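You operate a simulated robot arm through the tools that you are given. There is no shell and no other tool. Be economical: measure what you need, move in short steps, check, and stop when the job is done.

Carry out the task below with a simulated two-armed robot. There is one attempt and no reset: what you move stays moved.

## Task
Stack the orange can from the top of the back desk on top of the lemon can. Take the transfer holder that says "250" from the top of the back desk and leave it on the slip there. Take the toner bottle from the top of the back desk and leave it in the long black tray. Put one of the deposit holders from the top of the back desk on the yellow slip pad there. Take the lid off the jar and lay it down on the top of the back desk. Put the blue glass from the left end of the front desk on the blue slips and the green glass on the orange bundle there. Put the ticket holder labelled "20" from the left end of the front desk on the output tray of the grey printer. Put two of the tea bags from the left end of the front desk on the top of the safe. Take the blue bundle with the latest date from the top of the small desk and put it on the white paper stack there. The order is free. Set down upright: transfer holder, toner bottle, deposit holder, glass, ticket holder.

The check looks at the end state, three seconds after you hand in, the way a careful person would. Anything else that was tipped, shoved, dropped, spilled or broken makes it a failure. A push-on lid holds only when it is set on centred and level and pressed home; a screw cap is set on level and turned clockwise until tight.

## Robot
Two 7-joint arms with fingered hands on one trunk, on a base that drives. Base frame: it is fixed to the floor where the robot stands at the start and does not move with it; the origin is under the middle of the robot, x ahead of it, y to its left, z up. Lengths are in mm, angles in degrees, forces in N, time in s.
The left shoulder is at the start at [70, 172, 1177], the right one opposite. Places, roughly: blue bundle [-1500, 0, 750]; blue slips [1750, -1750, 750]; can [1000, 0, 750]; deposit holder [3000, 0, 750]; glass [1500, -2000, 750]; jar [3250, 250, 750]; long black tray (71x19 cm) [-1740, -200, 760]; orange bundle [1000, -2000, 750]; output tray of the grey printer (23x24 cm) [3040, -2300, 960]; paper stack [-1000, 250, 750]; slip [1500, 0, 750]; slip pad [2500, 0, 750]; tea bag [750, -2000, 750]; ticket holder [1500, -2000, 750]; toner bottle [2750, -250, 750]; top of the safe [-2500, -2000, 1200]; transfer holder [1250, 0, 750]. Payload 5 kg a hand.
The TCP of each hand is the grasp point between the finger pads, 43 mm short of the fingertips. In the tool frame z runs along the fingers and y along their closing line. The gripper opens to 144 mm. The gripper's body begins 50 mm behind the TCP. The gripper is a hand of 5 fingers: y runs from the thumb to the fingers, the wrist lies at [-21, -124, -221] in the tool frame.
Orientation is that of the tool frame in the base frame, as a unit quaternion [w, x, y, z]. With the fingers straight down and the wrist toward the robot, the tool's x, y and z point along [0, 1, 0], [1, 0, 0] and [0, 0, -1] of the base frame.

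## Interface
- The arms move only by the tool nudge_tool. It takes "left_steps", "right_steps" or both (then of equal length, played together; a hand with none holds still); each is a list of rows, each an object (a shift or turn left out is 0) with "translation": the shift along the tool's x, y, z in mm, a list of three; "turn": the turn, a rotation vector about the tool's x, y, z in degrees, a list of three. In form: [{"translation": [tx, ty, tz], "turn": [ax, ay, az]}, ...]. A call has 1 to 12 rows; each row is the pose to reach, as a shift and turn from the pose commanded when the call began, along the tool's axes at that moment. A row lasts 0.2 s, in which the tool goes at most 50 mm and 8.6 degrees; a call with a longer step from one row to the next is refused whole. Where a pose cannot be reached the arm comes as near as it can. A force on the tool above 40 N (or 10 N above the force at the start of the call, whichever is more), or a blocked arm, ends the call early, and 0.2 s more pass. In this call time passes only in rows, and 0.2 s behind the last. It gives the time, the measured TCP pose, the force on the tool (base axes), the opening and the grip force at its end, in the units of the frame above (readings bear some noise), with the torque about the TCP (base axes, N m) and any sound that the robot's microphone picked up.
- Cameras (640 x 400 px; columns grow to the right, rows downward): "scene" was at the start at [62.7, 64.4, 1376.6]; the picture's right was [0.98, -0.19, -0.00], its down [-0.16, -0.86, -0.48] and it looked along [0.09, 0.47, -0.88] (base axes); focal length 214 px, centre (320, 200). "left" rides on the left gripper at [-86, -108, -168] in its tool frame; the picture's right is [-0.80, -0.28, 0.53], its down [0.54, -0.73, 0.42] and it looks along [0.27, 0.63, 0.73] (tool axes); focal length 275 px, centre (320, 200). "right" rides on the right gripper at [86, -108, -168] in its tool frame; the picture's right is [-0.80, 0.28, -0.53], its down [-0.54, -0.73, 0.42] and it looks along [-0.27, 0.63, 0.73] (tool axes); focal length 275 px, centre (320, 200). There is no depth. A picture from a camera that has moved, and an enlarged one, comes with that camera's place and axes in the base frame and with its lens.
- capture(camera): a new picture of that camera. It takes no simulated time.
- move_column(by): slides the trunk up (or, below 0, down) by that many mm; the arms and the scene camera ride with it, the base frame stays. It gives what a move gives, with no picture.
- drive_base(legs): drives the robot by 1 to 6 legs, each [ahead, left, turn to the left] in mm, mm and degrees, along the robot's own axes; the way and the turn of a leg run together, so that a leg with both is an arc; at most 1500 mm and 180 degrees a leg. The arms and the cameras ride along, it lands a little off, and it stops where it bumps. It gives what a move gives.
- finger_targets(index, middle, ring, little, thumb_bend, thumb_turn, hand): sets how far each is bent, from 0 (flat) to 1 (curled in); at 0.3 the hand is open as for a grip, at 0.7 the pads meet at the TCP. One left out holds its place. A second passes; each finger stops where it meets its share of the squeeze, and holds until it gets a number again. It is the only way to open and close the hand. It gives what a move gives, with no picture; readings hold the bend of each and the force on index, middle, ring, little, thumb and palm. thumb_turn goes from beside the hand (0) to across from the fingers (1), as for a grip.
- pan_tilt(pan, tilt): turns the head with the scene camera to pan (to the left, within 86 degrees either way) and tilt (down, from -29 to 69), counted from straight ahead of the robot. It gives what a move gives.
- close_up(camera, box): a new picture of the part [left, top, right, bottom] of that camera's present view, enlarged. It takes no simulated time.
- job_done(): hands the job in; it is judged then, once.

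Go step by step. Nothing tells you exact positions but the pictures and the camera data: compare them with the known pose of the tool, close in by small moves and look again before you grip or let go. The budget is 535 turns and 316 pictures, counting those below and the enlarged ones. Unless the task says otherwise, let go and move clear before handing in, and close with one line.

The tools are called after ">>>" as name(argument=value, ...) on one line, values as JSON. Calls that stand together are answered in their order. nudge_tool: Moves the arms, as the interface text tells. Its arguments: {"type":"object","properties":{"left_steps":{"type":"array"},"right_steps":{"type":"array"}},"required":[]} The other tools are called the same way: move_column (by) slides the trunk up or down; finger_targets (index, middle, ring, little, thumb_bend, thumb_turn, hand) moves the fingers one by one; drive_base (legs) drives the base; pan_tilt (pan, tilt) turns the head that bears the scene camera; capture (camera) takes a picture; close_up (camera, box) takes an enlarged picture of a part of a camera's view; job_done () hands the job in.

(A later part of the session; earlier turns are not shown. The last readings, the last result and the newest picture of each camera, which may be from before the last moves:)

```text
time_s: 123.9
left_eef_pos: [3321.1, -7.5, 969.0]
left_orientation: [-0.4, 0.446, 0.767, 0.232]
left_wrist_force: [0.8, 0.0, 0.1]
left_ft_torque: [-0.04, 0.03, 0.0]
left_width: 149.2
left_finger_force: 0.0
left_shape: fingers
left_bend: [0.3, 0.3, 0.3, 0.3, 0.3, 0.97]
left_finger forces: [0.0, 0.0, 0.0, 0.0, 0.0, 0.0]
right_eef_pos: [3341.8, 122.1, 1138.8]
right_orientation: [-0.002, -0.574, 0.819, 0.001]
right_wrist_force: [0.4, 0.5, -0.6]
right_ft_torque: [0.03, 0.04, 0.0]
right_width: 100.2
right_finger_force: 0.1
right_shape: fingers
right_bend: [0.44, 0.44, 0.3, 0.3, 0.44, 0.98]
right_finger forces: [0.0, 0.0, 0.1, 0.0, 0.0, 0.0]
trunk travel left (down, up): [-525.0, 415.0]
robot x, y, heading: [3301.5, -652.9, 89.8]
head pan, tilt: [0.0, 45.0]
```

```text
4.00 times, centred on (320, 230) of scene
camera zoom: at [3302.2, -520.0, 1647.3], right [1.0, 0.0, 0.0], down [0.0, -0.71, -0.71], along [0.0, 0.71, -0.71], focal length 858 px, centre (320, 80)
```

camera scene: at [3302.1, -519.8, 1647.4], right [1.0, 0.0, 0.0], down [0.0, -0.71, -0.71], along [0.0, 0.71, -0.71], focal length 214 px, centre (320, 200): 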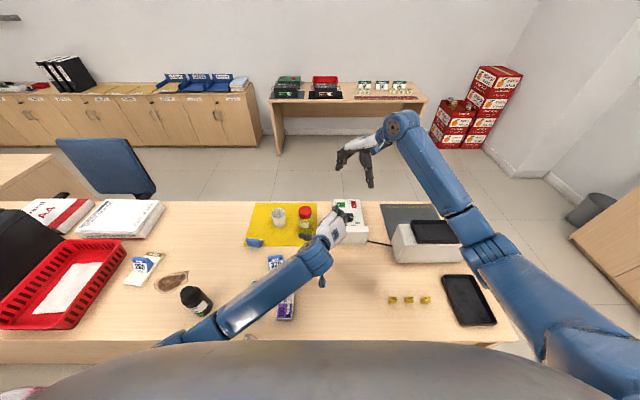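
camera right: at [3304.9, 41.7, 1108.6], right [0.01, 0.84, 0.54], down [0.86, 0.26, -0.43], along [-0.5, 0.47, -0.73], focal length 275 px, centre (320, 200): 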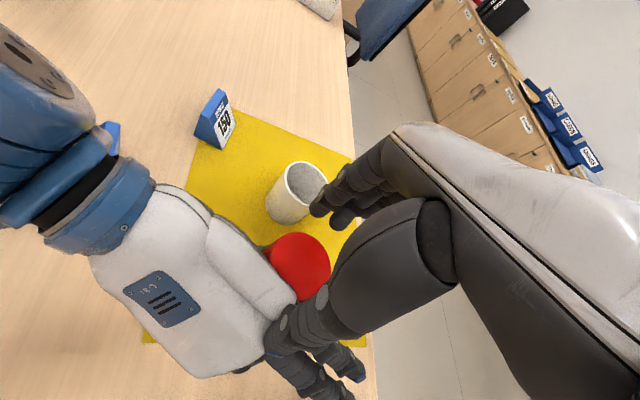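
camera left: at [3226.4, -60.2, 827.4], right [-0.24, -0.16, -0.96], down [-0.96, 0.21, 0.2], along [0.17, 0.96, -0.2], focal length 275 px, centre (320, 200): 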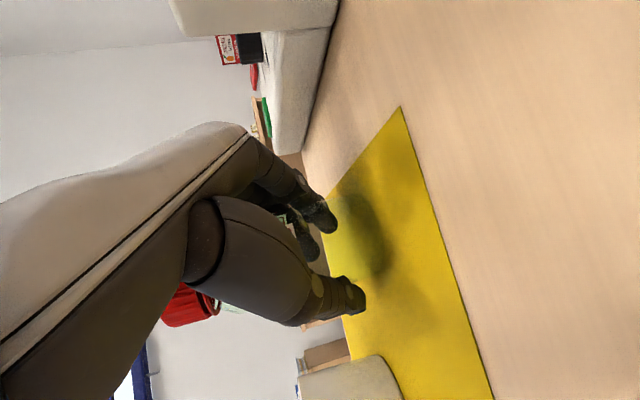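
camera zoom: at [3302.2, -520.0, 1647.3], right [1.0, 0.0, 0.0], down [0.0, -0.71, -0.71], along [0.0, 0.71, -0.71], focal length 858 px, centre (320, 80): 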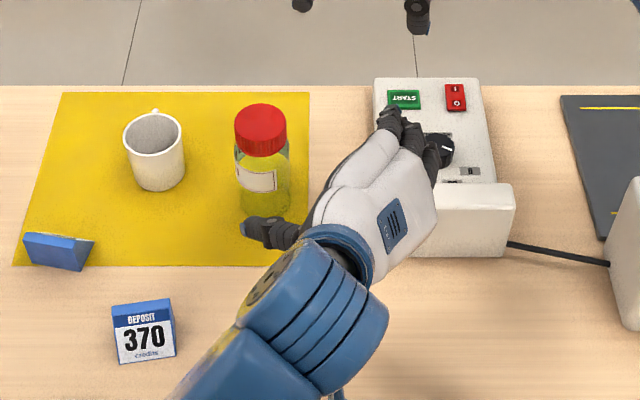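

>>> nudge_tool(left_steps=[{"translation": [10, -24, -3], "turn": [-1.31, -5.23, -6.32]}, {"translation": [20, -47, -6], "turn": [-2.63, -10.47, -12.65]}, {"translation": [30, -71, -10], "turn": [-3.94, -15.7, -18.97]}, {"translation": [40, -94, -13], "turn": [-5.26, -20.94, -25.3]}, {"translation": [50, -118, -16], "turn": [-6.57, -26.17, -31.62]}, {"translation": [60, -141, -19], "turn": [-7.89, -31.4, -37.94]}, {"translation": [70, -165, -23], "turn": [-9.2, -36.64, -44.27]}, {"translation": [80, -189, -26], "turn": [-10.52, -41.87, -50.6]}, {"translation": [90, -212, -29], "turn": [-11.83, -47.1, -56.9]}, {"translation": [100, -236, -32], "turn": [-13.15, -52.3, -63.2]}])

>>> nudge_tool(left_steps=[{"turn": [-1.31, -5.23, -6.32]}, {"turn": [-2.63, -10.47, -12.65]}, {"turn": [-3.94, -15.7, -18.97]}, {"turn": [-5.26, -20.94, -25.3]}, {"turn": [-6.57, -26.17, -31.62]}, {"turn": [-7.89, -31.4, -37.94]}, {"turn": [-9.2, -36.64, -44.27]}, {"turn": [-10.5, -41.8, -50.5]}])

>>> capture(camera="scene")

```text
time_s: 126.1
left_eef_pos: [3097.6, -96.9, 1068.7]
left_orientation: [0.187, 0.085, 0.941, 0.27]
left_wrist_force: [-0.5, 0.4, 0.5]
left_ft_torque: [0.04, 0.0, 0.0]
left_width: 149.1
left_finger_force: 0.0
left_shape: fingers
left_bend: [0.3, 0.3, 0.3, 0.3, 0.3, 0.97]
left_finger forces: [0.0, 0.0, 0.1, 0.0, 0.0, 0.0]
right_eef_pos: [3340.2, 120.9, 1138.8]
right_orientation: [-0.001, -0.573, 0.819, 0.0]
right_wrist_force: [-1.0, 0.5, 0.4]
right_ft_torque: [0.0, -0.02, 0.03]
right_width: 100.3
right_finger_force: 0.0
right_shape: fingers
right_bend: [0.44, 0.44, 0.3, 0.3, 0.44, 0.98]
right_finger forces: [0.0, 0.1, 0.1, 0.1, 0.0, 0.1]
trunk travel left (down, up): [-525.0, 415.0]
robot x, y, heading: [3300.3, -652.0, 90.2]
head pan, tilt: [0.0, 45.0]
```

```text
time_s: 127.9
left_eef_pos: [3100.9, -96.6, 1068.0]
left_orientation: [0.6, -0.243, 0.736, 0.2]
left_wrist_force: [0.5, 0.2, -0.4]
left_ft_torque: [0.0, 0.0, -0.02]
left_width: 149.5
left_finger_force: 0.0
left_shape: fingers
left_bend: [0.3, 0.3, 0.3, 0.3, 0.3, 0.97]
left_finger forces: [0.0, 0.1, 0.0, 0.0, 0.0, 0.1]
right_eef_pos: [3342.7, 121.0, 1139.5]
right_orientation: [-0.002, -0.574, 0.819, 0.001]
right_wrist_force: [1.0, 0.2, -0.6]
right_ft_torque: [-0.01, 0.04, -0.02]
right_width: 100.1
right_finger_force: 0.0
right_shape: fingers
right_bend: [0.44, 0.44, 0.3, 0.3, 0.44, 0.98]
right_finger forces: [0.1, 0.0, 0.0, 0.1, 0.1, 0.1]
trunk travel left (down, up): [-525.0, 415.0]
robot x, y, heading: [3299.7, -649.9, 90.1]
head pan, tilt: [0.0, 45.0]
```

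```text
208 pictures are left
camera scene: at [3302.5, -519.7, 1647.4], right [1.0, 0.0, 0.0], down [0.0, -0.71, -0.71], along [0.0, 0.71, -0.71], focal length 214 px, centre (320, 200)
```

scene: 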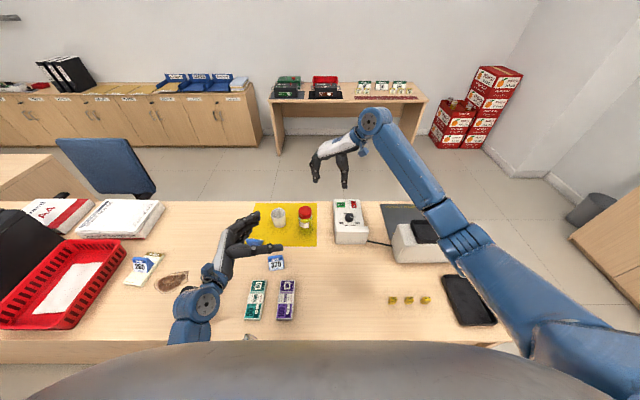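

>>> nudge_tool(left_steps=[{"translation": [20, 25, 25]}, {"translation": [45, 48, 50]}, {"translation": [70, 70, 75]}, {"translation": [95, 92, 98]}, {"translation": [120, 110, 120]}, {"translation": [143, 121, 140]}])

>>> capture(camera="scene")

>>> capture(camera="left")

>>> capture(camera="right")

```text
time_s: 129.3
left_eef_pos: [3113.2, 66.4, 897.2]
left_orientation: [0.599, -0.244, 0.736, 0.199]
left_wrist_force: [-0.5, 1.1, -0.3]
left_ft_torque: [0.0, -0.01, 0.01]
left_width: 149.4
left_finger_force: 0.1
left_shape: fingers
left_bend: [0.3, 0.3, 0.3, 0.3, 0.3, 0.97]
left_finger forces: [0.0, 0.0, 0.1, 0.0, 0.0, 0.0]
right_eef_pos: [3341.7, 122.0, 1138.5]
right_orientation: [-0.002, -0.574, 0.819, -0.001]
right_wrist_force: [0.2, 0.2, -0.5]
right_ft_torque: [-0.03, 0.01, -0.05]
right_width: 100.3
right_finger_force: 0.0
right_shape: fingers
right_bend: [0.44, 0.44, 0.3, 0.3, 0.44, 0.98]
right_finger forces: [0.1, 0.1, 0.0, 0.0, 0.1, 0.0]
trunk travel left (down, up): [-525.0, 415.0]
robot x, y, heading: [3301.6, -651.4, 89.9]
head pan, tilt: [0.0, 45.0]
```

```text
207 pictures are left
camera scene: at [3301.0, -518.2, 1647.2], right [1.0, 0.0, 0.0], down [0.0, -0.71, -0.71], along [0.0, 0.71, -0.71], focal length 214 px, centre (320, 200)
```

scene: 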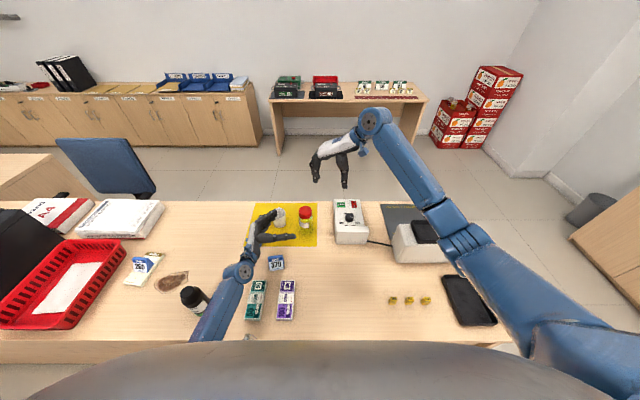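

```text
206 pictures are left
camera left: at [3060.1, -108.3, 1016.5], right [0.72, 0.18, 0.67], down [0.68, -0.4, -0.62], along [0.16, 0.9, -0.41], focal length 275 px, centre (320, 200)
```

left: 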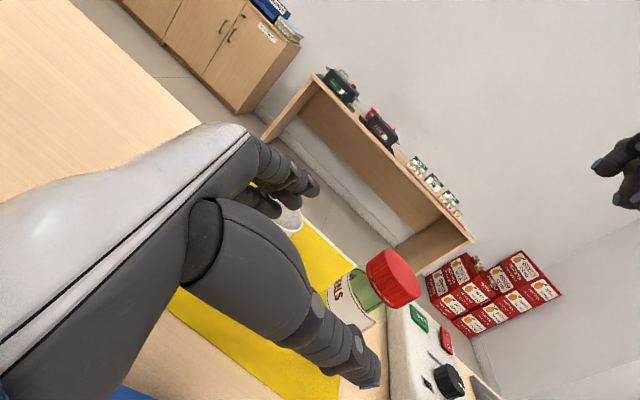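

```text
205 pictures are left
camera right: at [3415.7, 5.6, 1306.8], right [0.01, 0.85, 0.53], down [0.87, 0.26, -0.43], along [-0.5, 0.46, -0.73], focal length 275 px, centre (320, 200)
```

right: 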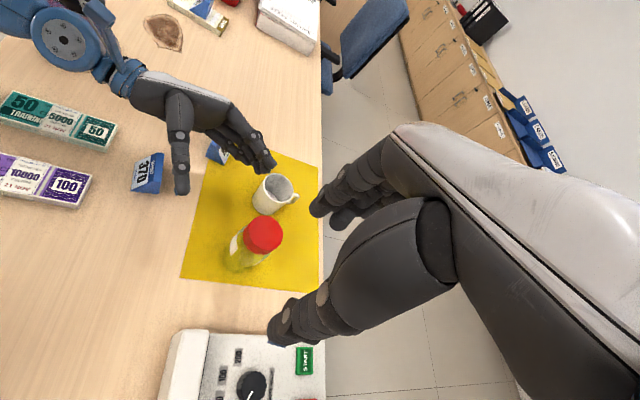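

>>> finger_targets(hand="left", index=0.43, middle=0.43, ring=0.43, little=0.43, thumb_bend=0.43)

>>> nudge_tool(left_steps=[{"translation": [20, 0, 20]}, {"translation": [37, 1, 40]}, {"translation": [37, 1, 65]}])

>>> capture(camera="right")

>>> close_up(camera="scene", box=[230, 180, 350, 255])

>>> capture(camera="left")

```text
time_s: 130.3
left_eef_pos: [3114.3, 65.7, 898.9]
left_orientation: [0.599, -0.242, 0.736, 0.2]
left_wrist_force: [0.3, 0.1, -0.4]
left_ft_torque: [0.0, 0.04, 0.0]
left_width: 104.5
left_finger_force: 0.1
left_shape: fingers
left_bend: [0.43, 0.43, 0.43, 0.43, 0.43, 0.97]
left_finger forces: [0.0, 0.0, 0.0, 0.0, 0.1, 0.1]
right_eef_pos: [3341.4, 121.8, 1138.9]
right_orientation: [-0.002, -0.573, 0.819, 0.001]
right_wrist_force: [-0.6, 0.2, -0.3]
right_ft_torque: [-0.01, 0.02, 0.02]
right_width: 100.5
right_finger_force: 0.1
right_shape: fingers
right_bend: [0.44, 0.44, 0.3, 0.3, 0.44, 0.98]
right_finger forces: [0.0, 0.1, 0.0, 0.0, 0.0, 0.0]
trunk travel left (down, up): [-525.0, 415.0]
robot x, y, heading: [3304.2, -648.8, 89.7]
head pan, tilt: [0.0, 45.0]
```

```text
time_s: 131.1
left_eef_pos: [3160.5, 101.4, 849.7]
left_orientation: [0.599, -0.244, 0.736, 0.201]
left_wrist_force: [-0.7, -0.9, -0.4]
left_ft_torque: [-0.01, -0.01, 0.0]
left_width: 104.3
left_finger_force: 0.1
left_shape: fingers
left_bend: [0.43, 0.43, 0.43, 0.43, 0.43, 0.97]
left_finger forces: [0.0, 0.0, 0.1, 0.0, 0.0, 0.0]
right_eef_pos: [3342.9, 122.8, 1140.1]
right_orientation: [-0.001, -0.574, 0.819, 0.0]
right_wrist_force: [0.1, 0.3, -0.4]
right_ft_torque: [-0.01, 0.05, -0.01]
right_width: 100.4
right_finger_force: 0.1
right_shape: fingers
right_bend: [0.44, 0.44, 0.3, 0.3, 0.44, 0.98]
right_finger forces: [0.0, 0.0, 0.0, 0.0, 0.1, 0.0]
trunk travel left (down, up): [-525.0, 415.0]
robot x, y, heading: [3302.3, -650.4, 90.1]
head pan, tilt: [0.0, 45.0]
```

```text
204 pictures are left
camera right: at [3417.3, 5.1, 1307.0], right [0.01, 0.85, 0.53], down [0.87, 0.26, -0.43], along [-0.5, 0.46, -0.73], focal length 275 px, centre (320, 200)
```

right: 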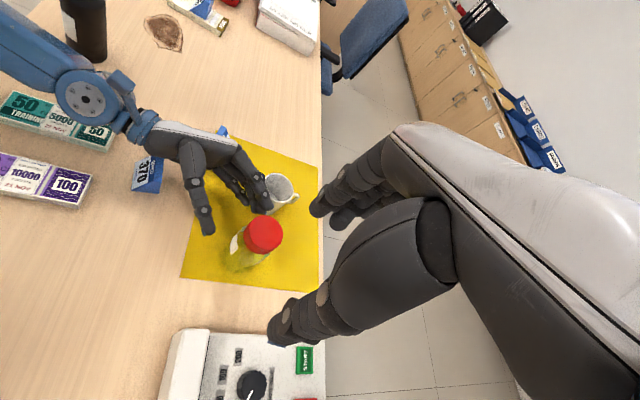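

```text
5.33 times, centred on (290, 218) of scene
camera zoom: at [3303.0, -519.0, 1647.3], right [1.0, 0.0, 0.0], down [0.0, -0.71, -0.71], along [0.0, 0.71, -0.71], focal length 1144 px, centre (480, 107)
```

zoom: 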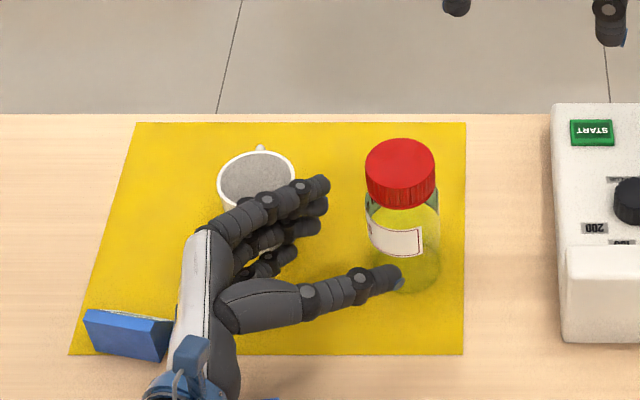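

```text
202 pictures are left
camera left: at [3106.9, -73.5, 969.0], right [0.72, 0.18, 0.67], down [0.68, -0.4, -0.62], along [0.16, 0.9, -0.41], focal length 275 px, centre (320, 200)
```

left: 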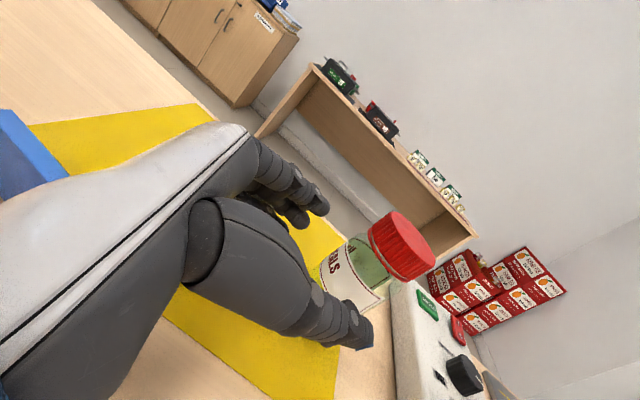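

>>> nudge_tool(left_steps=[{"translation": [0, 1, 25]}, {"translation": [0, 1.4, 50]}, {"translation": [0, 1.4, 70]}, {"translation": [0, 1.4, 85]}])

>>> close_up(camera="scene", box=[230, 180, 350, 255])

>>> close_up(camera="right", box=[120, 130, 360, 310])

```text
time_s: 132.1
left_eef_pos: [3226.8, 149.3, 833.2]
left_orientation: [0.6, -0.243, 0.736, 0.2]
left_wrist_force: [0.4, 0.1, -0.1]
left_ft_torque: [0.02, 0.01, -0.06]
left_width: 104.0
left_finger_force: 0.2
left_shape: fingers
left_bend: [0.43, 0.43, 0.43, 0.43, 0.43, 0.97]
left_finger forces: [0.0, 0.1, 0.0, 0.0, 0.0, 0.1]
right_eef_pos: [3342.8, 122.6, 1137.8]
right_orientation: [-0.003, -0.574, 0.819, 0.001]
right_wrist_force: [1.1, 0.8, -0.9]
right_ft_torque: [-0.04, -0.02, 0.0]
right_width: 100.4
right_finger_force: 0.0
right_shape: fingers
right_bend: [0.44, 0.44, 0.3, 0.3, 0.44, 0.98]
right_finger forces: [0.0, 0.1, 0.1, 0.0, 0.0, 0.0]
trunk travel left (down, up): [-525.0, 415.0]
robot x, y, heading: [3301.7, -647.2, 90.1]
head pan, tilt: [0.0, 45.0]
```

```text
5.33 times, centred on (290, 218) of scene
camera zoom: at [3302.5, -518.8, 1647.3], right [1.0, 0.0, 0.0], down [0.0, -0.71, -0.71], along [0.0, 0.71, -0.71], focal length 1144 px, centre (480, 107)
```

zoom: 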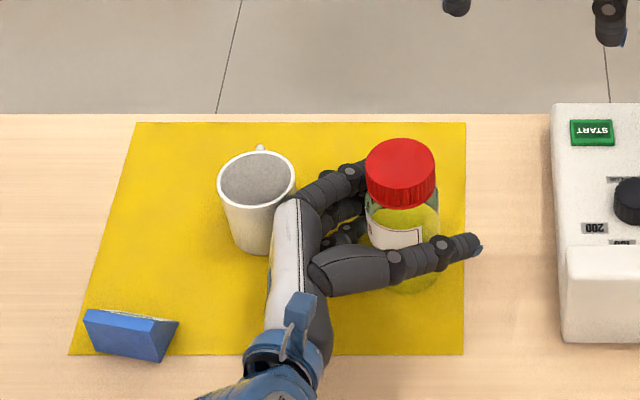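

```text
2.22 times, centred on (240, 220) of right
camera zoom: at [3417.0, 5.2, 1306.9], right [0.01, 0.85, 0.53], down [0.87, 0.26, -0.43], along [-0.5, 0.46, -0.73], focal length 612 px, centre (498, 156)
```

zoom: 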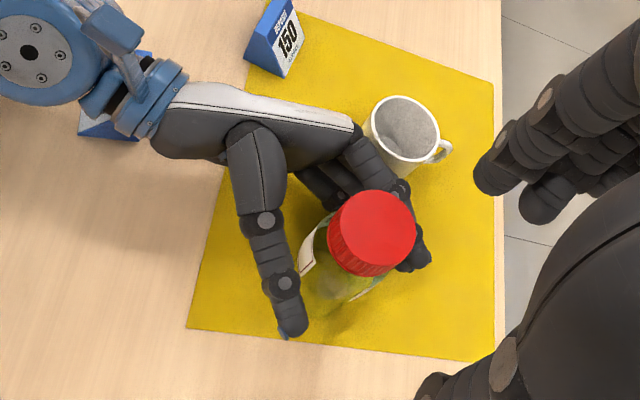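

>>> finger_targets(hand="left", index=0.66, middle=0.66, ring=0.66, little=0.66, thumb_bend=0.66)

>>> close_up(camera="right", box=[120, 130, 360, 310])

```text
time_s: 133.1
left_eef_pos: [3227.3, 151.2, 832.4]
left_orientation: [0.599, -0.243, 0.736, 0.2]
left_wrist_force: [0.3, 0.3, -2.4]
left_ft_torque: [0.0, 0.03, 0.0]
left_width: 58.7
left_finger_force: 27.6
left_shape: fingers
left_bend: [0.59, 0.63, 0.62, 0.63, 0.56, 0.94]
left_finger forces: [12.6, 4.1, 5.9, 5.0, 27.9, 0.0]
right_eef_pos: [3343.5, 121.8, 1139.8]
right_orientation: [-0.002, -0.573, 0.819, 0.001]
right_wrist_force: [0.0, -0.9, 0.6]
right_ft_torque: [0.01, 0.01, 0.04]
right_width: 100.5
right_finger_force: 0.1
right_shape: fingers
right_bend: [0.44, 0.44, 0.3, 0.3, 0.44, 0.98]
right_finger forces: [0.1, 0.0, 0.0, 0.0, 0.0, 0.0]
trunk travel left (down, up): [-525.0, 415.0]
robot x, y, heading: [3299.6, -652.0, 89.9]
head pan, tilt: [0.0, 45.0]
```

```text
2.22 times, centred on (240, 220) of right
camera zoom: at [3416.5, 5.0, 1307.1], right [0.01, 0.85, 0.53], down [0.87, 0.26, -0.43], along [-0.5, 0.46, -0.73], focal length 612 px, centre (498, 156)
```

zoom: 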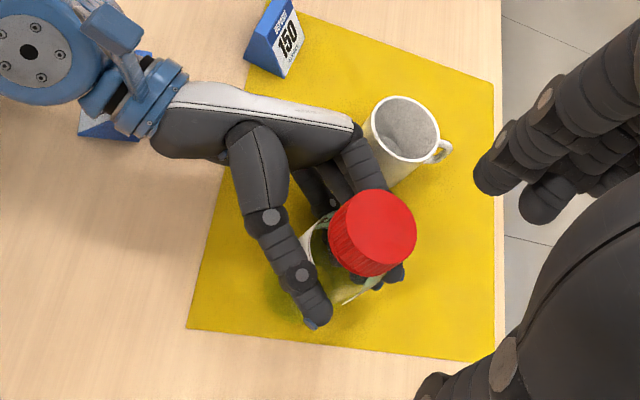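

Firm five-finger hold on the jar. Now I bring the right hand over the lid with the thumb toward me.

>>> nudge_tool(right_steps=[{"translation": [1, 16, 10], "turn": [0, 0, 7.8]}, {"translation": [2, 33, 30], "turn": [0, 0, 15.7]}, {"translation": [3, 50, 55], "turn": [0, 0, 23.5]}, {"translation": [3, 66, 80], "turn": [0, 0, 31.4]}, {"translation": [4, 83, 105], "turn": [0, 0, 39.2]}, {"translation": [5, 100, 130], "turn": [0, 0, 47]}, {"translation": [5, 116, 155], "turn": [0, 0, 55]}])

>>> capture(camera="right")

>>> close_up(camera="scene", box=[230, 180, 350, 255])

```text
time_s: 134.7
left_eef_pos: [3225.0, 150.2, 832.1]
left_orientation: [0.6, -0.244, 0.735, 0.199]
left_wrist_force: [0.5, -0.5, -2.6]
left_ft_torque: [0.02, 0.09, -0.03]
left_width: 58.3
left_finger_force: 28.0
left_shape: fingers
left_bend: [0.59, 0.63, 0.62, 0.63, 0.56, 0.94]
left_finger forces: [12.6, 4.1, 6.0, 5.0, 27.8, 0.0]
right_eef_pos: [3232.6, 157.0, 985.2]
right_orientation: [-0.002, -0.129, 0.992, 0.0]
right_wrist_force: [0.4, 0.0, 0.7]
right_ft_torque: [-0.03, -0.02, -0.01]
right_width: 100.3
right_finger_force: 0.0
right_shape: fingers
right_bend: [0.44, 0.44, 0.3, 0.3, 0.44, 0.98]
right_finger forces: [0.0, 0.0, 0.1, 0.0, 0.0, 0.0]
trunk travel left (down, up): [-525.0, 415.0]
robot x, y, heading: [3303.3, -653.6, 89.6]
head pan, tilt: [0.0, 45.0]
```

```text
198 pictures are left
camera right: at [3177.1, 30.4, 1154.1], right [0.7, 0.48, 0.53], down [0.71, -0.56, -0.42], along [0.1, 0.67, -0.73], focal length 275 px, centre (320, 200)
```

right: 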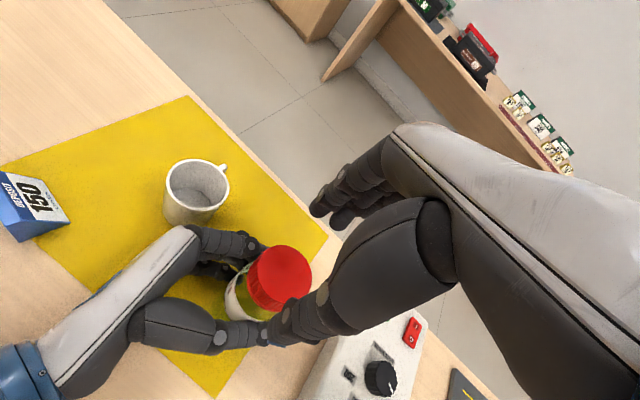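

```text
5.33 times, centred on (290, 218) of scene
camera zoom: at [3299.8, -518.8, 1647.3], right [1.0, 0.0, 0.0], down [0.0, -0.71, -0.71], along [0.0, 0.71, -0.71], focal length 1144 px, centre (480, 107)
```

zoom: 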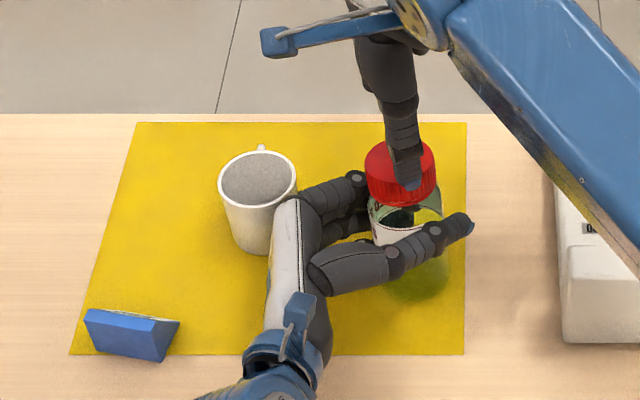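

>>> nudge_tool(right_steps=[{"translation": [-2, 1, 25]}, {"translation": [-2, 1, 50]}, {"translation": [-2, 1, 65]}, {"translation": [-2, 1, 74]}])

>>> finger_targets(hand="right", index=0.66, middle=0.66, thumb_bend=0.66)

>>> capture(camera="right")

>>> close_up(camera="scene", box=[230, 180, 350, 255])

```text
time_s: 135.7
left_eef_pos: [3225.9, 149.4, 831.9]
left_orientation: [0.6, -0.243, 0.735, 0.2]
left_wrist_force: [-0.3, 0.4, -2.7]
left_ft_torque: [0.0, 0.07, 0.02]
left_width: 58.6
left_finger_force: 27.5
left_shape: fingers
left_bend: [0.59, 0.63, 0.62, 0.63, 0.56, 0.94]
left_finger forces: [12.5, 4.2, 6.0, 4.9, 27.9, 0.1]
right_eef_pos: [3233.7, 156.9, 909.7]
right_orientation: [-0.002, -0.132, 0.991, 0.0]
right_wrist_force: [-0.4, 0.4, -0.5]
right_ft_torque: [0.01, -0.01, 0.01]
right_width: 100.4
right_finger_force: 0.1
right_shape: fingers
right_bend: [0.44, 0.44, 0.3, 0.3, 0.44, 0.98]
right_finger forces: [0.0, 0.1, 0.1, 0.0, 0.0, 0.0]
trunk travel left (down, up): [-525.0, 415.0]
robot x, y, heading: [3302.6, -650.3, 89.9]
head pan, tilt: [0.0, 45.0]
```

```text
time_s: 136.7
left_eef_pos: [3227.1, 149.5, 833.5]
left_orientation: [0.599, -0.243, 0.736, 0.2]
left_wrist_force: [-2.0, -3.1, -0.3]
left_ft_torque: [0.28, 0.01, -0.12]
left_width: 58.3
left_finger_force: 27.7
left_shape: fingers
left_bend: [0.59, 0.63, 0.62, 0.63, 0.56, 0.94]
left_finger forces: [11.5, 3.9, 6.2, 4.9, 28.8, 0.1]
right_eef_pos: [3232.4, 157.5, 910.8]
right_orientation: [-0.001, -0.13, 0.991, -0.001]
right_wrist_force: [1.8, 3.0, -0.9]
right_ft_torque: [-0.05, -0.12, 0.05]
right_width: 59.3
right_finger_force: 14.4
right_shape: fingers
right_bend: [0.57, 0.61, 0.3, 0.3, 0.56, 0.97]
right_finger forces: [9.3, 6.9, 0.0, 0.0, 12.8, 0.0]
trunk travel left (down, up): [-525.0, 415.0]
robot x, y, heading: [3304.6, -647.7, 89.9]
head pan, tilt: [0.0, 45.0]
```

```text
196 pictures are left
camera right: at [3179.4, 31.2, 1079.1], right [0.7, 0.48, 0.53], down [0.71, -0.56, -0.42], along [0.09, 0.67, -0.73], focal length 275 px, centre (320, 200)
```

right: 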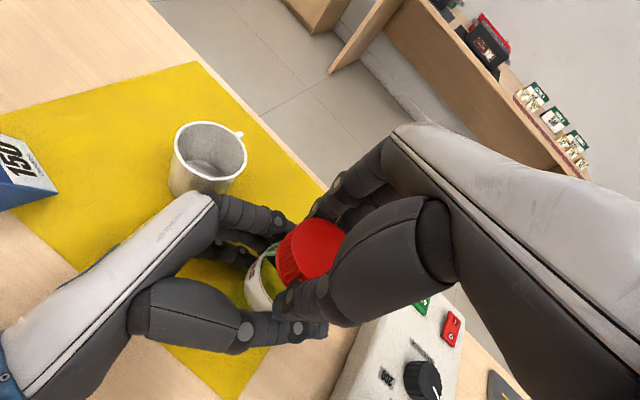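

```text
5.33 times, centred on (290, 218) of scene
camera zoom: at [3301.5, -519.0, 1647.3], right [1.0, 0.0, 0.0], down [0.0, -0.71, -0.71], along [0.0, 0.71, -0.71], focal length 1144 px, centre (480, 107)
```

zoom: 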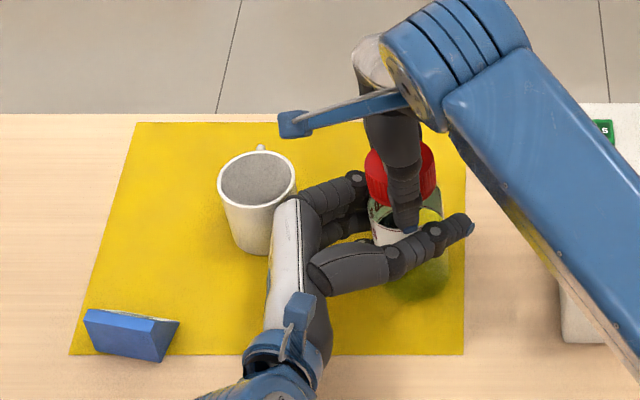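

Both hands hold. I twist the lid counter-clockwise.

>>> nudge_tool(right_steps=[{"turn": [0, 0, -6]}, {"turn": [0, 0, -13]}, {"turn": [0, 0, -20]}, {"turn": [0, 0, -27]}])

>>> capture(camera="right")

```text
time_s: 137.7
left_eef_pos: [3227.3, 150.0, 831.6]
left_orientation: [0.6, -0.243, 0.736, 0.2]
left_wrist_force: [6.1, -1.3, -2.9]
left_ft_torque: [0.24, 0.24, 0.35]
left_width: 57.8
left_finger_force: 26.3
left_shape: fingers
left_bend: [0.6, 0.63, 0.62, 0.63, 0.56, 0.94]
left_finger forces: [10.1, 3.6, 6.0, 4.8, 28.5, 0.1]
right_eef_pos: [3232.0, 156.6, 909.2]
right_orientation: [-0.002, -0.359, 0.933, -0.001]
right_wrist_force: [-5.4, 0.6, 1.7]
right_ft_torque: [-0.23, 0.19, -0.37]
right_width: 56.5
right_finger_force: 16.7
right_shape: fingers
right_bend: [0.57, 0.62, 0.3, 0.3, 0.58, 0.93]
right_finger forces: [8.7, 9.6, 0.1, 0.0, 15.8, 0.1]
trunk travel left (down, up): [-525.0, 415.0]
robot x, y, heading: [3300.2, -652.1, 90.0]
head pan, tilt: [0.0, 45.0]
```

```text
194 pictures are left
camera right: at [3242.9, 18.8, 1077.5], right [0.4, 0.75, 0.53], down [0.89, -0.17, -0.43], along [-0.23, 0.64, -0.73], focal length 275 px, centre (320, 200)
```

right: 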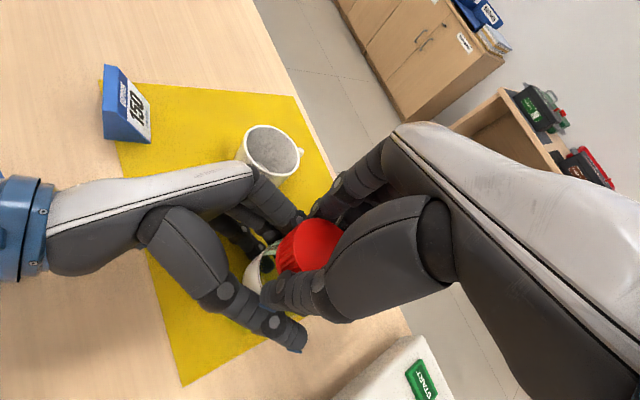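

>>> nudge_tool(right_steps=[{"turn": [0, 0, -8]}, {"turn": [0, 0, -16]}, {"turn": [0, 0, -24]}, {"turn": [0, 0, -32]}, {"turn": [0, 0, -40]}])

>>> close_up(camera="right", box=[180, 170, 400, 340])

```text
time_s: 138.9
left_eef_pos: [3227.0, 149.7, 833.8]
left_orientation: [0.6, -0.243, 0.736, 0.199]
left_wrist_force: [14.9, 10.3, -7.2]
left_ft_torque: [-0.1, 0.68, 0.6]
left_width: 58.3
left_finger_force: 26.8
left_shape: fingers
left_bend: [0.6, 0.63, 0.62, 0.64, 0.56, 0.94]
left_finger forces: [11.0, 4.2, 5.9, 7.3, 25.0, 0.0]
right_eef_pos: [3233.5, 155.9, 908.1]
right_orientation: [-0.003, -0.656, 0.754, 0.001]
right_wrist_force: [-16.1, -9.3, 6.5]
right_ft_torque: [-0.6, 0.51, -0.64]
right_width: 50.3
right_finger_force: 21.7
right_shape: fingers
right_bend: [0.56, 0.61, 0.3, 0.3, 0.62, 0.91]
right_finger forces: [11.0, 10.3, 0.0, 0.1, 22.5, 0.0]
trunk travel left (down, up): [-525.0, 415.0]
robot x, y, heading: [3299.7, -657.2, 89.7]
head pan, tilt: [0.0, 45.0]
```

```text
2.35 times, centred on (290, 255) of right
camera zoom: at [3330.5, 56.6, 1077.5], right [-0.17, 0.83, 0.53], down [0.79, 0.44, -0.43], along [-0.59, 0.35, -0.73], focal length 648 px, centre (391, 71)
```

zoom: 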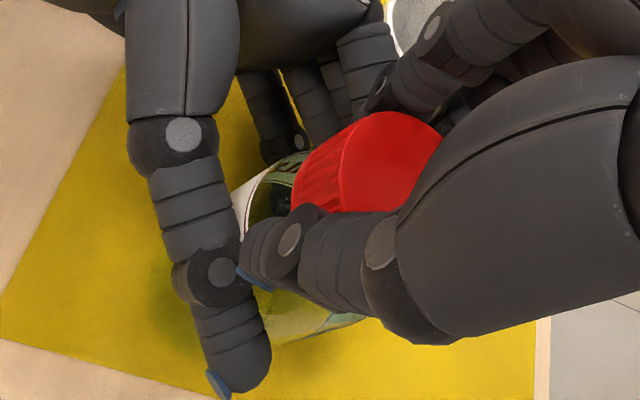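

Torque built up and the fingers seem to slip. I reopen, return and re-grip with all four fingers.

>>> finger_targets(hand="right", index=0.44, middle=0.44, ring=0.44, little=0.44, thumb_bend=0.44, thumb_turn=0.98)

>>> nudge_tool(right_steps=[{"translation": [0, 0, -25], "turn": [0, 0, 8]}, {"translation": [0, 0, -55], "turn": [0, 0, 16]}, {"translation": [0, 0, -75], "turn": [0, 0, 24]}, {"translation": [0, 0, -75], "turn": [0, 0, 32]}, {"translation": [0, 0, -75], "turn": [0, 0, 40]}, {"translation": [0, 0, -75], "turn": [0, 0, 48]}, {"translation": [0, 0, -75], "turn": [0, 0, 56]}, {"translation": [0, 0, -75], "turn": [0, 0, 64]}, {"translation": [0, 0, -75], "turn": [0, 0, 72]}])

>>> capture(camera="right")

>>> close_up(camera="scene", box=[270, 190, 334, 230])

```text
time_s: 139.9
left_eef_pos: [3224.8, 148.8, 832.4]
left_orientation: [0.599, -0.243, 0.736, 0.2]
left_wrist_force: [-5.0, -1.7, -5.0]
left_ft_torque: [0.03, -0.31, 0.13]
left_width: 58.2
left_finger_force: 26.5
left_shape: fingers
left_bend: [0.59, 0.63, 0.62, 0.64, 0.57, 0.94]
left_finger forces: [11.6, 4.0, 6.1, 5.2, 25.6, 0.0]
right_eef_pos: [3233.9, 155.6, 909.5]
right_orientation: [-0.002, -0.657, 0.754, 0.0]
right_wrist_force: [3.9, 1.5, 4.8]
right_ft_torque: [0.08, 0.08, -0.08]
right_width: 94.3
right_finger_force: 0.0
right_shape: fingers
right_bend: [0.47, 0.44, 0.44, 0.44, 0.44, 0.97]
right_finger forces: [0.0, 0.0, 0.0, 0.0, 0.0, 0.0]
trunk travel left (down, up): [-525.0, 415.0]
robot x, y, heading: [3299.2, -652.3, 89.8]
head pan, tilt: [0.0, 45.0]
```

```text
time_s: 141.9
left_eef_pos: [3227.2, 148.8, 833.1]
left_orientation: [0.599, -0.243, 0.736, 0.2]
left_wrist_force: [0.2, 0.7, -2.4]
left_ft_torque: [-0.04, 0.02, 0.0]
left_width: 58.2
left_finger_force: 26.2
left_shape: fingers
left_bend: [0.59, 0.63, 0.62, 0.64, 0.57, 0.94]
left_finger forces: [11.9, 4.0, 6.1, 4.6, 25.9, 0.1]
right_eef_pos: [3233.6, 155.0, 984.1]
right_orientation: [-0.002, -0.085, 0.996, 0.0]
right_wrist_force: [-0.4, -0.3, 0.4]
right_ft_torque: [0.02, -0.02, 0.02]
right_width: 99.7
right_finger_force: 0.0
right_shape: fingers
right_bend: [0.44, 0.44, 0.44, 0.44, 0.44, 0.97]
right_finger forces: [0.0, 0.1, 0.0, 0.1, 0.1, 0.0]
trunk travel left (down, up): [-525.0, 415.0]
robot x, y, heading: [3301.1, -651.8, 90.0]
head pan, tilt: [0.0, 45.0]
```

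```text
192 pictures are left
camera right: at [3169.3, 35.2, 1152.8], right [0.74, 0.42, 0.53], down [0.66, -0.62, -0.42], along [0.15, 0.66, -0.73], focal length 275 px, centre (320, 200)
```

right: 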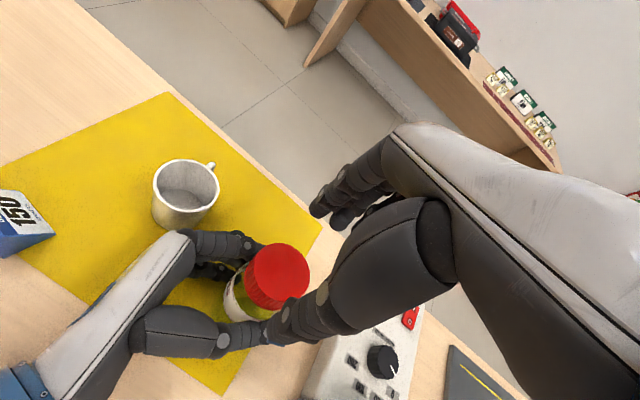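

```text
10.00 times, centred on (302, 210) of scene
camera zoom: at [3300.6, -519.4, 1647.3], right [1.0, 0.0, 0.0], down [0.0, -0.71, -0.71], along [0.0, 0.71, -0.71], focal length 2145 px, centre (500, 100)
```

zoom: 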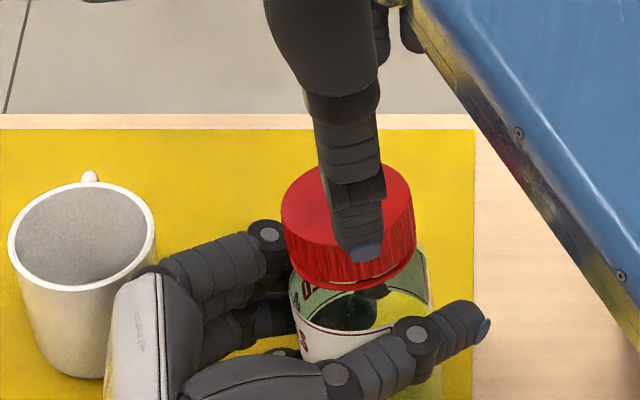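

>>> nudge_tool(right_steps=[{"translation": [3, 5.6, 25]}, {"translation": [3, 5.6, 50]}, {"translation": [3, 5.6, 68]}, {"translation": [3, 5.6, 79]}])

>>> finger_targets(hand="right", index=0.75, middle=0.75, ring=0.75, little=0.6, thumb_bend=0.75)

>>> nudge_tool(right_steps=[{"turn": [0, 0, -6]}, {"turn": [0, 0, -12]}, {"turn": [0, 0, -18]}, {"turn": [0, 0, -24]}])

>>> capture(camera="right")

```text
time_s: 142.9
left_eef_pos: [3227.4, 149.6, 832.5]
left_orientation: [0.599, -0.243, 0.736, 0.2]
left_wrist_force: [0.0, 0.8, -2.9]
left_ft_torque: [0.1, 0.04, 0.0]
left_width: 58.2
left_finger_force: 27.2
left_shape: fingers
left_bend: [0.59, 0.63, 0.62, 0.64, 0.57, 0.94]
left_finger forces: [11.9, 4.1, 6.2, 4.6, 27.0, 0.0]
right_eef_pos: [3227.9, 160.6, 907.2]
right_orientation: [-0.002, -0.087, 0.996, 0.0]
right_wrist_force: [0.7, -0.3, 1.5]
right_ft_torque: [-0.09, -0.01, 0.01]
right_width: 100.3
right_finger_force: 0.1
right_shape: fingers
right_bend: [0.44, 0.44, 0.44, 0.44, 0.44, 0.97]
right_finger forces: [0.1, 0.0, 0.0, 0.1, 0.1, 0.1]
trunk travel left (down, up): [-525.0, 415.0]
robot x, y, heading: [3300.0, -648.1, 89.9]
head pan, tilt: [0.0, 45.0]
```

```text
time_s: 143.9
left_eef_pos: [3227.2, 149.8, 833.6]
left_orientation: [0.6, -0.243, 0.735, 0.2]
left_wrist_force: [0.1, 0.9, -2.5]
left_ft_torque: [0.3, -0.04, -0.16]
left_width: 58.2
left_finger_force: 28.1
left_shape: fingers
left_bend: [0.59, 0.63, 0.62, 0.64, 0.57, 0.94]
left_finger forces: [12.1, 4.9, 7.4, 4.8, 27.8, 0.0]
right_eef_pos: [3228.3, 160.4, 905.3]
right_orientation: [-0.001, -0.087, 0.996, -0.002]
right_wrist_force: [-0.8, -1.4, 0.1]
right_ft_torque: [-0.42, 0.11, 0.15]
right_width: 57.8
right_finger_force: 24.2
right_shape: fingers
right_bend: [0.6, 0.61, 0.74, 0.6, 0.55, 0.99]
right_finger forces: [10.2, 9.9, 4.9, 0.1, 24.6, 0.0]
trunk travel left (down, up): [-525.0, 415.0]
robot x, y, heading: [3303.8, -653.1, 90.0]
head pan, tilt: [0.0, 45.0]
```

```text
time_s: 144.9
left_eef_pos: [3225.5, 150.3, 833.0]
left_orientation: [0.599, -0.243, 0.736, 0.201]
left_wrist_force: [-0.1, 3.4, -3.0]
left_ft_torque: [0.23, 0.26, 0.73]
left_width: 57.6
left_finger_force: 26.2
left_shape: fingers
left_bend: [0.59, 0.63, 0.62, 0.64, 0.57, 0.94]
left_finger forces: [11.9, 4.2, 6.8, 4.3, 25.7, 0.0]
right_eef_pos: [3230.8, 159.8, 903.8]
right_orientation: [-0.003, -0.292, 0.956, 0.001]
right_wrist_force: [-0.2, -2.6, 4.4]
right_ft_torque: [-0.34, -0.07, -0.79]
right_width: 57.0
right_finger_force: 25.1
right_shape: fingers
right_bend: [0.59, 0.63, 0.75, 0.6, 0.58, 0.94]
right_finger forces: [13.1, 9.6, 0.0, 0.0, 26.7, 0.1]
trunk travel left (down, up): [-525.0, 415.0]
robot x, y, heading: [3299.5, -651.0, 90.2]
head pan, tilt: [0.0, 45.0]
```

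```text
190 pictures are left
camera right: at [3221.5, 23.1, 1074.0], right [0.5, 0.68, 0.53], down [0.85, -0.3, -0.43], along [-0.13, 0.67, -0.73], focal length 275 px, centre (320, 200)
```

right: 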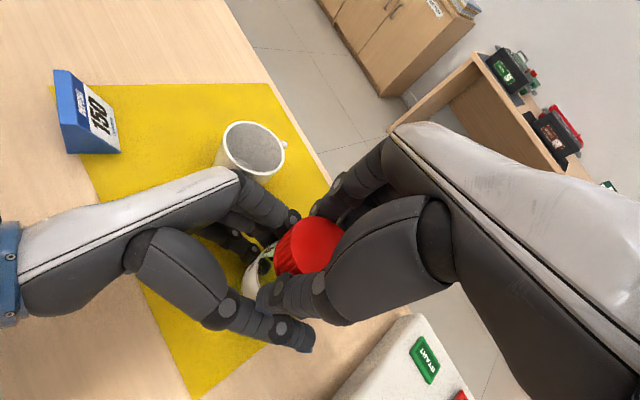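

>>> nudge_tool(right_steps=[{"turn": [0, 0, -6]}, {"turn": [0, 0, -12]}, {"turn": [0, 0, -18]}, {"turn": [0, 0, -24]}, {"turn": [0, 0, -30]}, {"turn": [0, 0, -36]}])

>>> close_up(camera="right", box=[180, 170, 400, 340])

>>> close_up(camera="scene", box=[270, 190, 334, 230])

```text
time_s: 146.3
left_eef_pos: [3227.2, 150.2, 832.5]
left_orientation: [0.6, -0.242, 0.735, 0.2]
left_wrist_force: [10.6, 10.9, -5.6]
left_ft_torque: [-0.17, 0.41, 1.03]
left_width: 58.2
left_finger_force: 27.2
left_shape: fingers
left_bend: [0.59, 0.63, 0.62, 0.65, 0.57, 0.94]
left_finger forces: [13.9, 5.4, 5.5, 3.9, 25.0, 0.0]
right_eef_pos: [3228.7, 160.7, 904.6]
right_orientation: [-0.003, -0.575, 0.818, 0.001]
right_wrist_force: [-9.6, -10.8, 4.8]
right_ft_torque: [-0.62, 0.36, -1.15]
right_width: 51.0
right_finger_force: 29.6
right_shape: fingers
right_bend: [0.58, 0.63, 0.75, 0.6, 0.62, 0.89]
right_finger forces: [14.6, 10.3, 0.3, 0.1, 34.3, 0.1]
trunk travel left (down, up): [-525.0, 415.0]
robot x, y, heading: [3301.7, -654.6, 89.9]
head pan, tilt: [0.0, 45.0]
```

```text
2.35 times, centred on (290, 255) of right
camera zoom: at [3303.3, 44.0, 1073.4], right [0.01, 0.85, 0.53], down [0.86, 0.26, -0.43], along [-0.5, 0.46, -0.73], focal length 648 px, centre (391, 71)
```

zoom: 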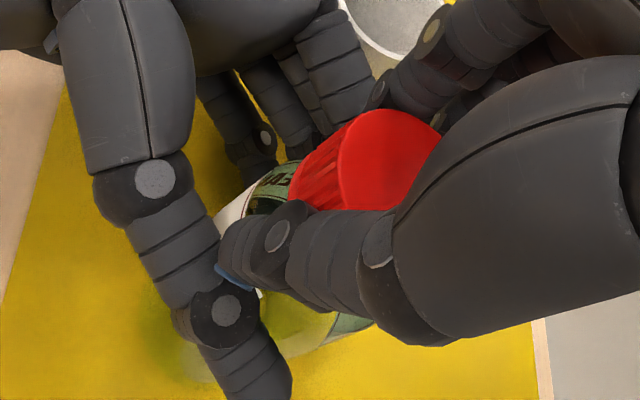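

```text
10.00 times, centred on (302, 210) of scene
camera zoom: at [3301.5, -519.0, 1647.3], right [1.0, 0.0, 0.0], down [0.0, -0.71, -0.71], along [0.0, 0.71, -0.71], focal length 2145 px, centre (500, 100)
```

zoom: 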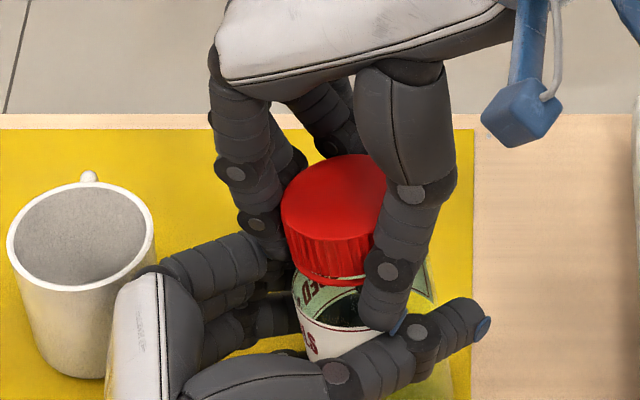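

Torque reaches >1 Nm without a clear turn; perhaps the lid is a push-on one. I relax the twist and try pulling straight up while the left hand holds the jar.

>>> nudge_tool(right_steps=[{"turn": [0, 0, 8]}, {"turn": [0, 0, 16]}, {"turn": [0, 0, 22]}])

>>> nudge_tool(right_steps=[{"translation": [0, 0, -2]}, {"translation": [0, 0, -4]}, {"translation": [0, 0, -6]}, {"translation": [0, 0, -9]}])

>>> close_up(camera="scene", box=[270, 190, 334, 230])

```text
time_s: 147.1
left_eef_pos: [3227.1, 149.4, 833.5]
left_orientation: [0.6, -0.242, 0.736, 0.2]
left_wrist_force: [12.5, 11.9, -8.9]
left_ft_torque: [0.06, 0.3, -0.31]
left_width: 58.6
left_finger_force: 28.7
left_shape: fingers
left_bend: [0.59, 0.63, 0.62, 0.64, 0.57, 0.95]
left_finger forces: [13.4, 6.2, 7.9, 6.1, 24.1, 0.0]
right_eef_pos: [3229.0, 159.6, 906.0]
right_orientation: [-0.003, -0.406, 0.914, 0.001]
right_wrist_force: [-9.9, -12.2, 13.5]
right_ft_torque: [-1.08, 0.24, 0.18]
right_width: 51.8
right_finger_force: 31.2
right_shape: fingers
right_bend: [0.6, 0.62, 0.75, 0.6, 0.59, 0.93]
right_finger forces: [10.3, 8.9, 12.1, 0.0, 29.9, 0.2]
trunk travel left (down, up): [-525.0, 415.0]
robot x, y, heading: [3300.1, -650.0, 90.0]
head pan, tilt: [0.0, 45.0]
```

```text
time_s: 148.1
left_eef_pos: [3227.7, 151.8, 833.9]
left_orientation: [0.601, -0.242, 0.734, 0.202]
left_wrist_force: [10.7, 1.8, 12.3]
left_ft_torque: [0.36, 0.41, -0.04]
left_width: 58.7
left_finger_force: 28.0
left_shape: fingers
left_bend: [0.59, 0.63, 0.62, 0.65, 0.56, 0.94]
left_finger forces: [9.7, 5.1, 6.1, 6.5, 28.2, 0.0]
right_eef_pos: [3230.6, 160.5, 911.8]
right_orientation: [-0.001, -0.407, 0.914, -0.001]
right_wrist_force: [-10.5, -2.9, -13.8]
right_ft_torque: [-0.38, 0.31, -0.03]
right_width: 51.0
right_finger_force: 27.0
right_shape: fingers
right_bend: [0.59, 0.61, 0.74, 0.6, 0.6, 0.93]
right_finger forces: [12.2, 8.8, 14.0, 0.0, 19.7, 0.1]
trunk travel left (down, up): [-525.0, 415.0]
robot x, y, heading: [3295.5, -652.9, 89.8]
head pan, tilt: [0.0, 45.0]
```

```text
10.00 times, centred on (302, 210) of scene
camera zoom: at [3301.5, -519.0, 1647.3], right [1.0, 0.0, 0.0], down [0.0, -0.71, -0.71], along [0.0, 0.71, -0.71], focal length 2145 px, centre (500, 100)
```

zoom: 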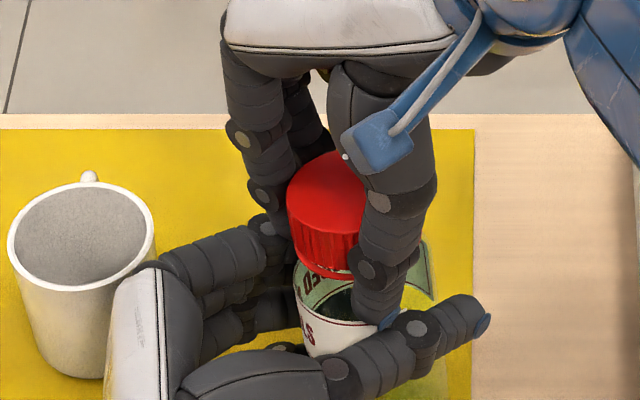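

>>> nudge_tool(right_steps=[{"translation": [0, 0, -3]}, {"translation": [0, 0, -6]}, {"translation": [0, 0, -9]}, {"translation": [0, 0, -12]}])

>>> close_up(camera="scene", box=[270, 190, 334, 230])

```text
time_s: 149.2
left_eef_pos: [3227.8, 152.4, 837.7]
left_orientation: [0.601, -0.241, 0.734, 0.203]
left_wrist_force: [2.9, -0.5, 8.0]
left_ft_torque: [0.38, 0.17, 0.09]
left_width: 58.5
left_finger_force: 29.0
left_shape: fingers
left_bend: [0.6, 0.63, 0.61, 0.64, 0.56, 0.93]
left_finger forces: [9.4, 5.5, 7.7, 6.1, 29.7, 0.0]
right_eef_pos: [3230.6, 159.3, 921.4]
right_orientation: [-0.001, -0.407, 0.913, -0.004]
right_wrist_force: [-3.9, -0.3, -11.2]
right_ft_torque: [-0.38, 0.1, -0.11]
right_width: 50.6
right_finger_force: 30.2
right_shape: fingers
right_bend: [0.59, 0.61, 0.74, 0.6, 0.6, 0.94]
right_finger forces: [11.9, 11.2, 13.3, 0.0, 23.2, 0.1]
trunk travel left (down, up): [-525.0, 415.0]
robot x, y, heading: [3302.6, -655.2, 90.1]
head pan, tilt: [0.0, 45.0]
stopped in row 4 (right hand): the force on the tool passed its limit at 40 N (the readings are from after the stop); the commanded pose is now the measured one
```

```text
10.00 times, centred on (302, 210) of scene
camera zoom: at [3301.6, -519.0, 1647.3], right [1.0, 0.0, 0.0], down [0.0, -0.71, -0.71], along [0.0, 0.71, -0.71], focal length 2145 px, centre (500, 100)
```

zoom: 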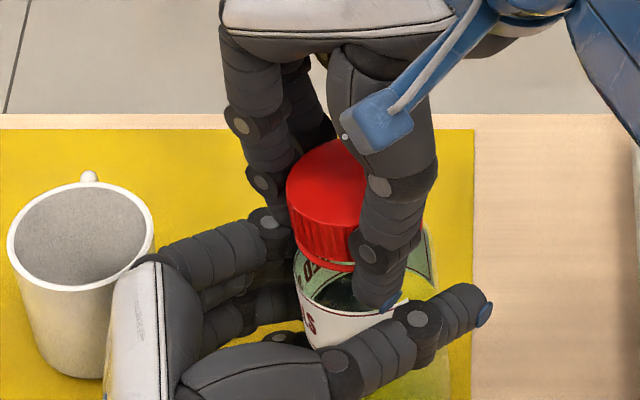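

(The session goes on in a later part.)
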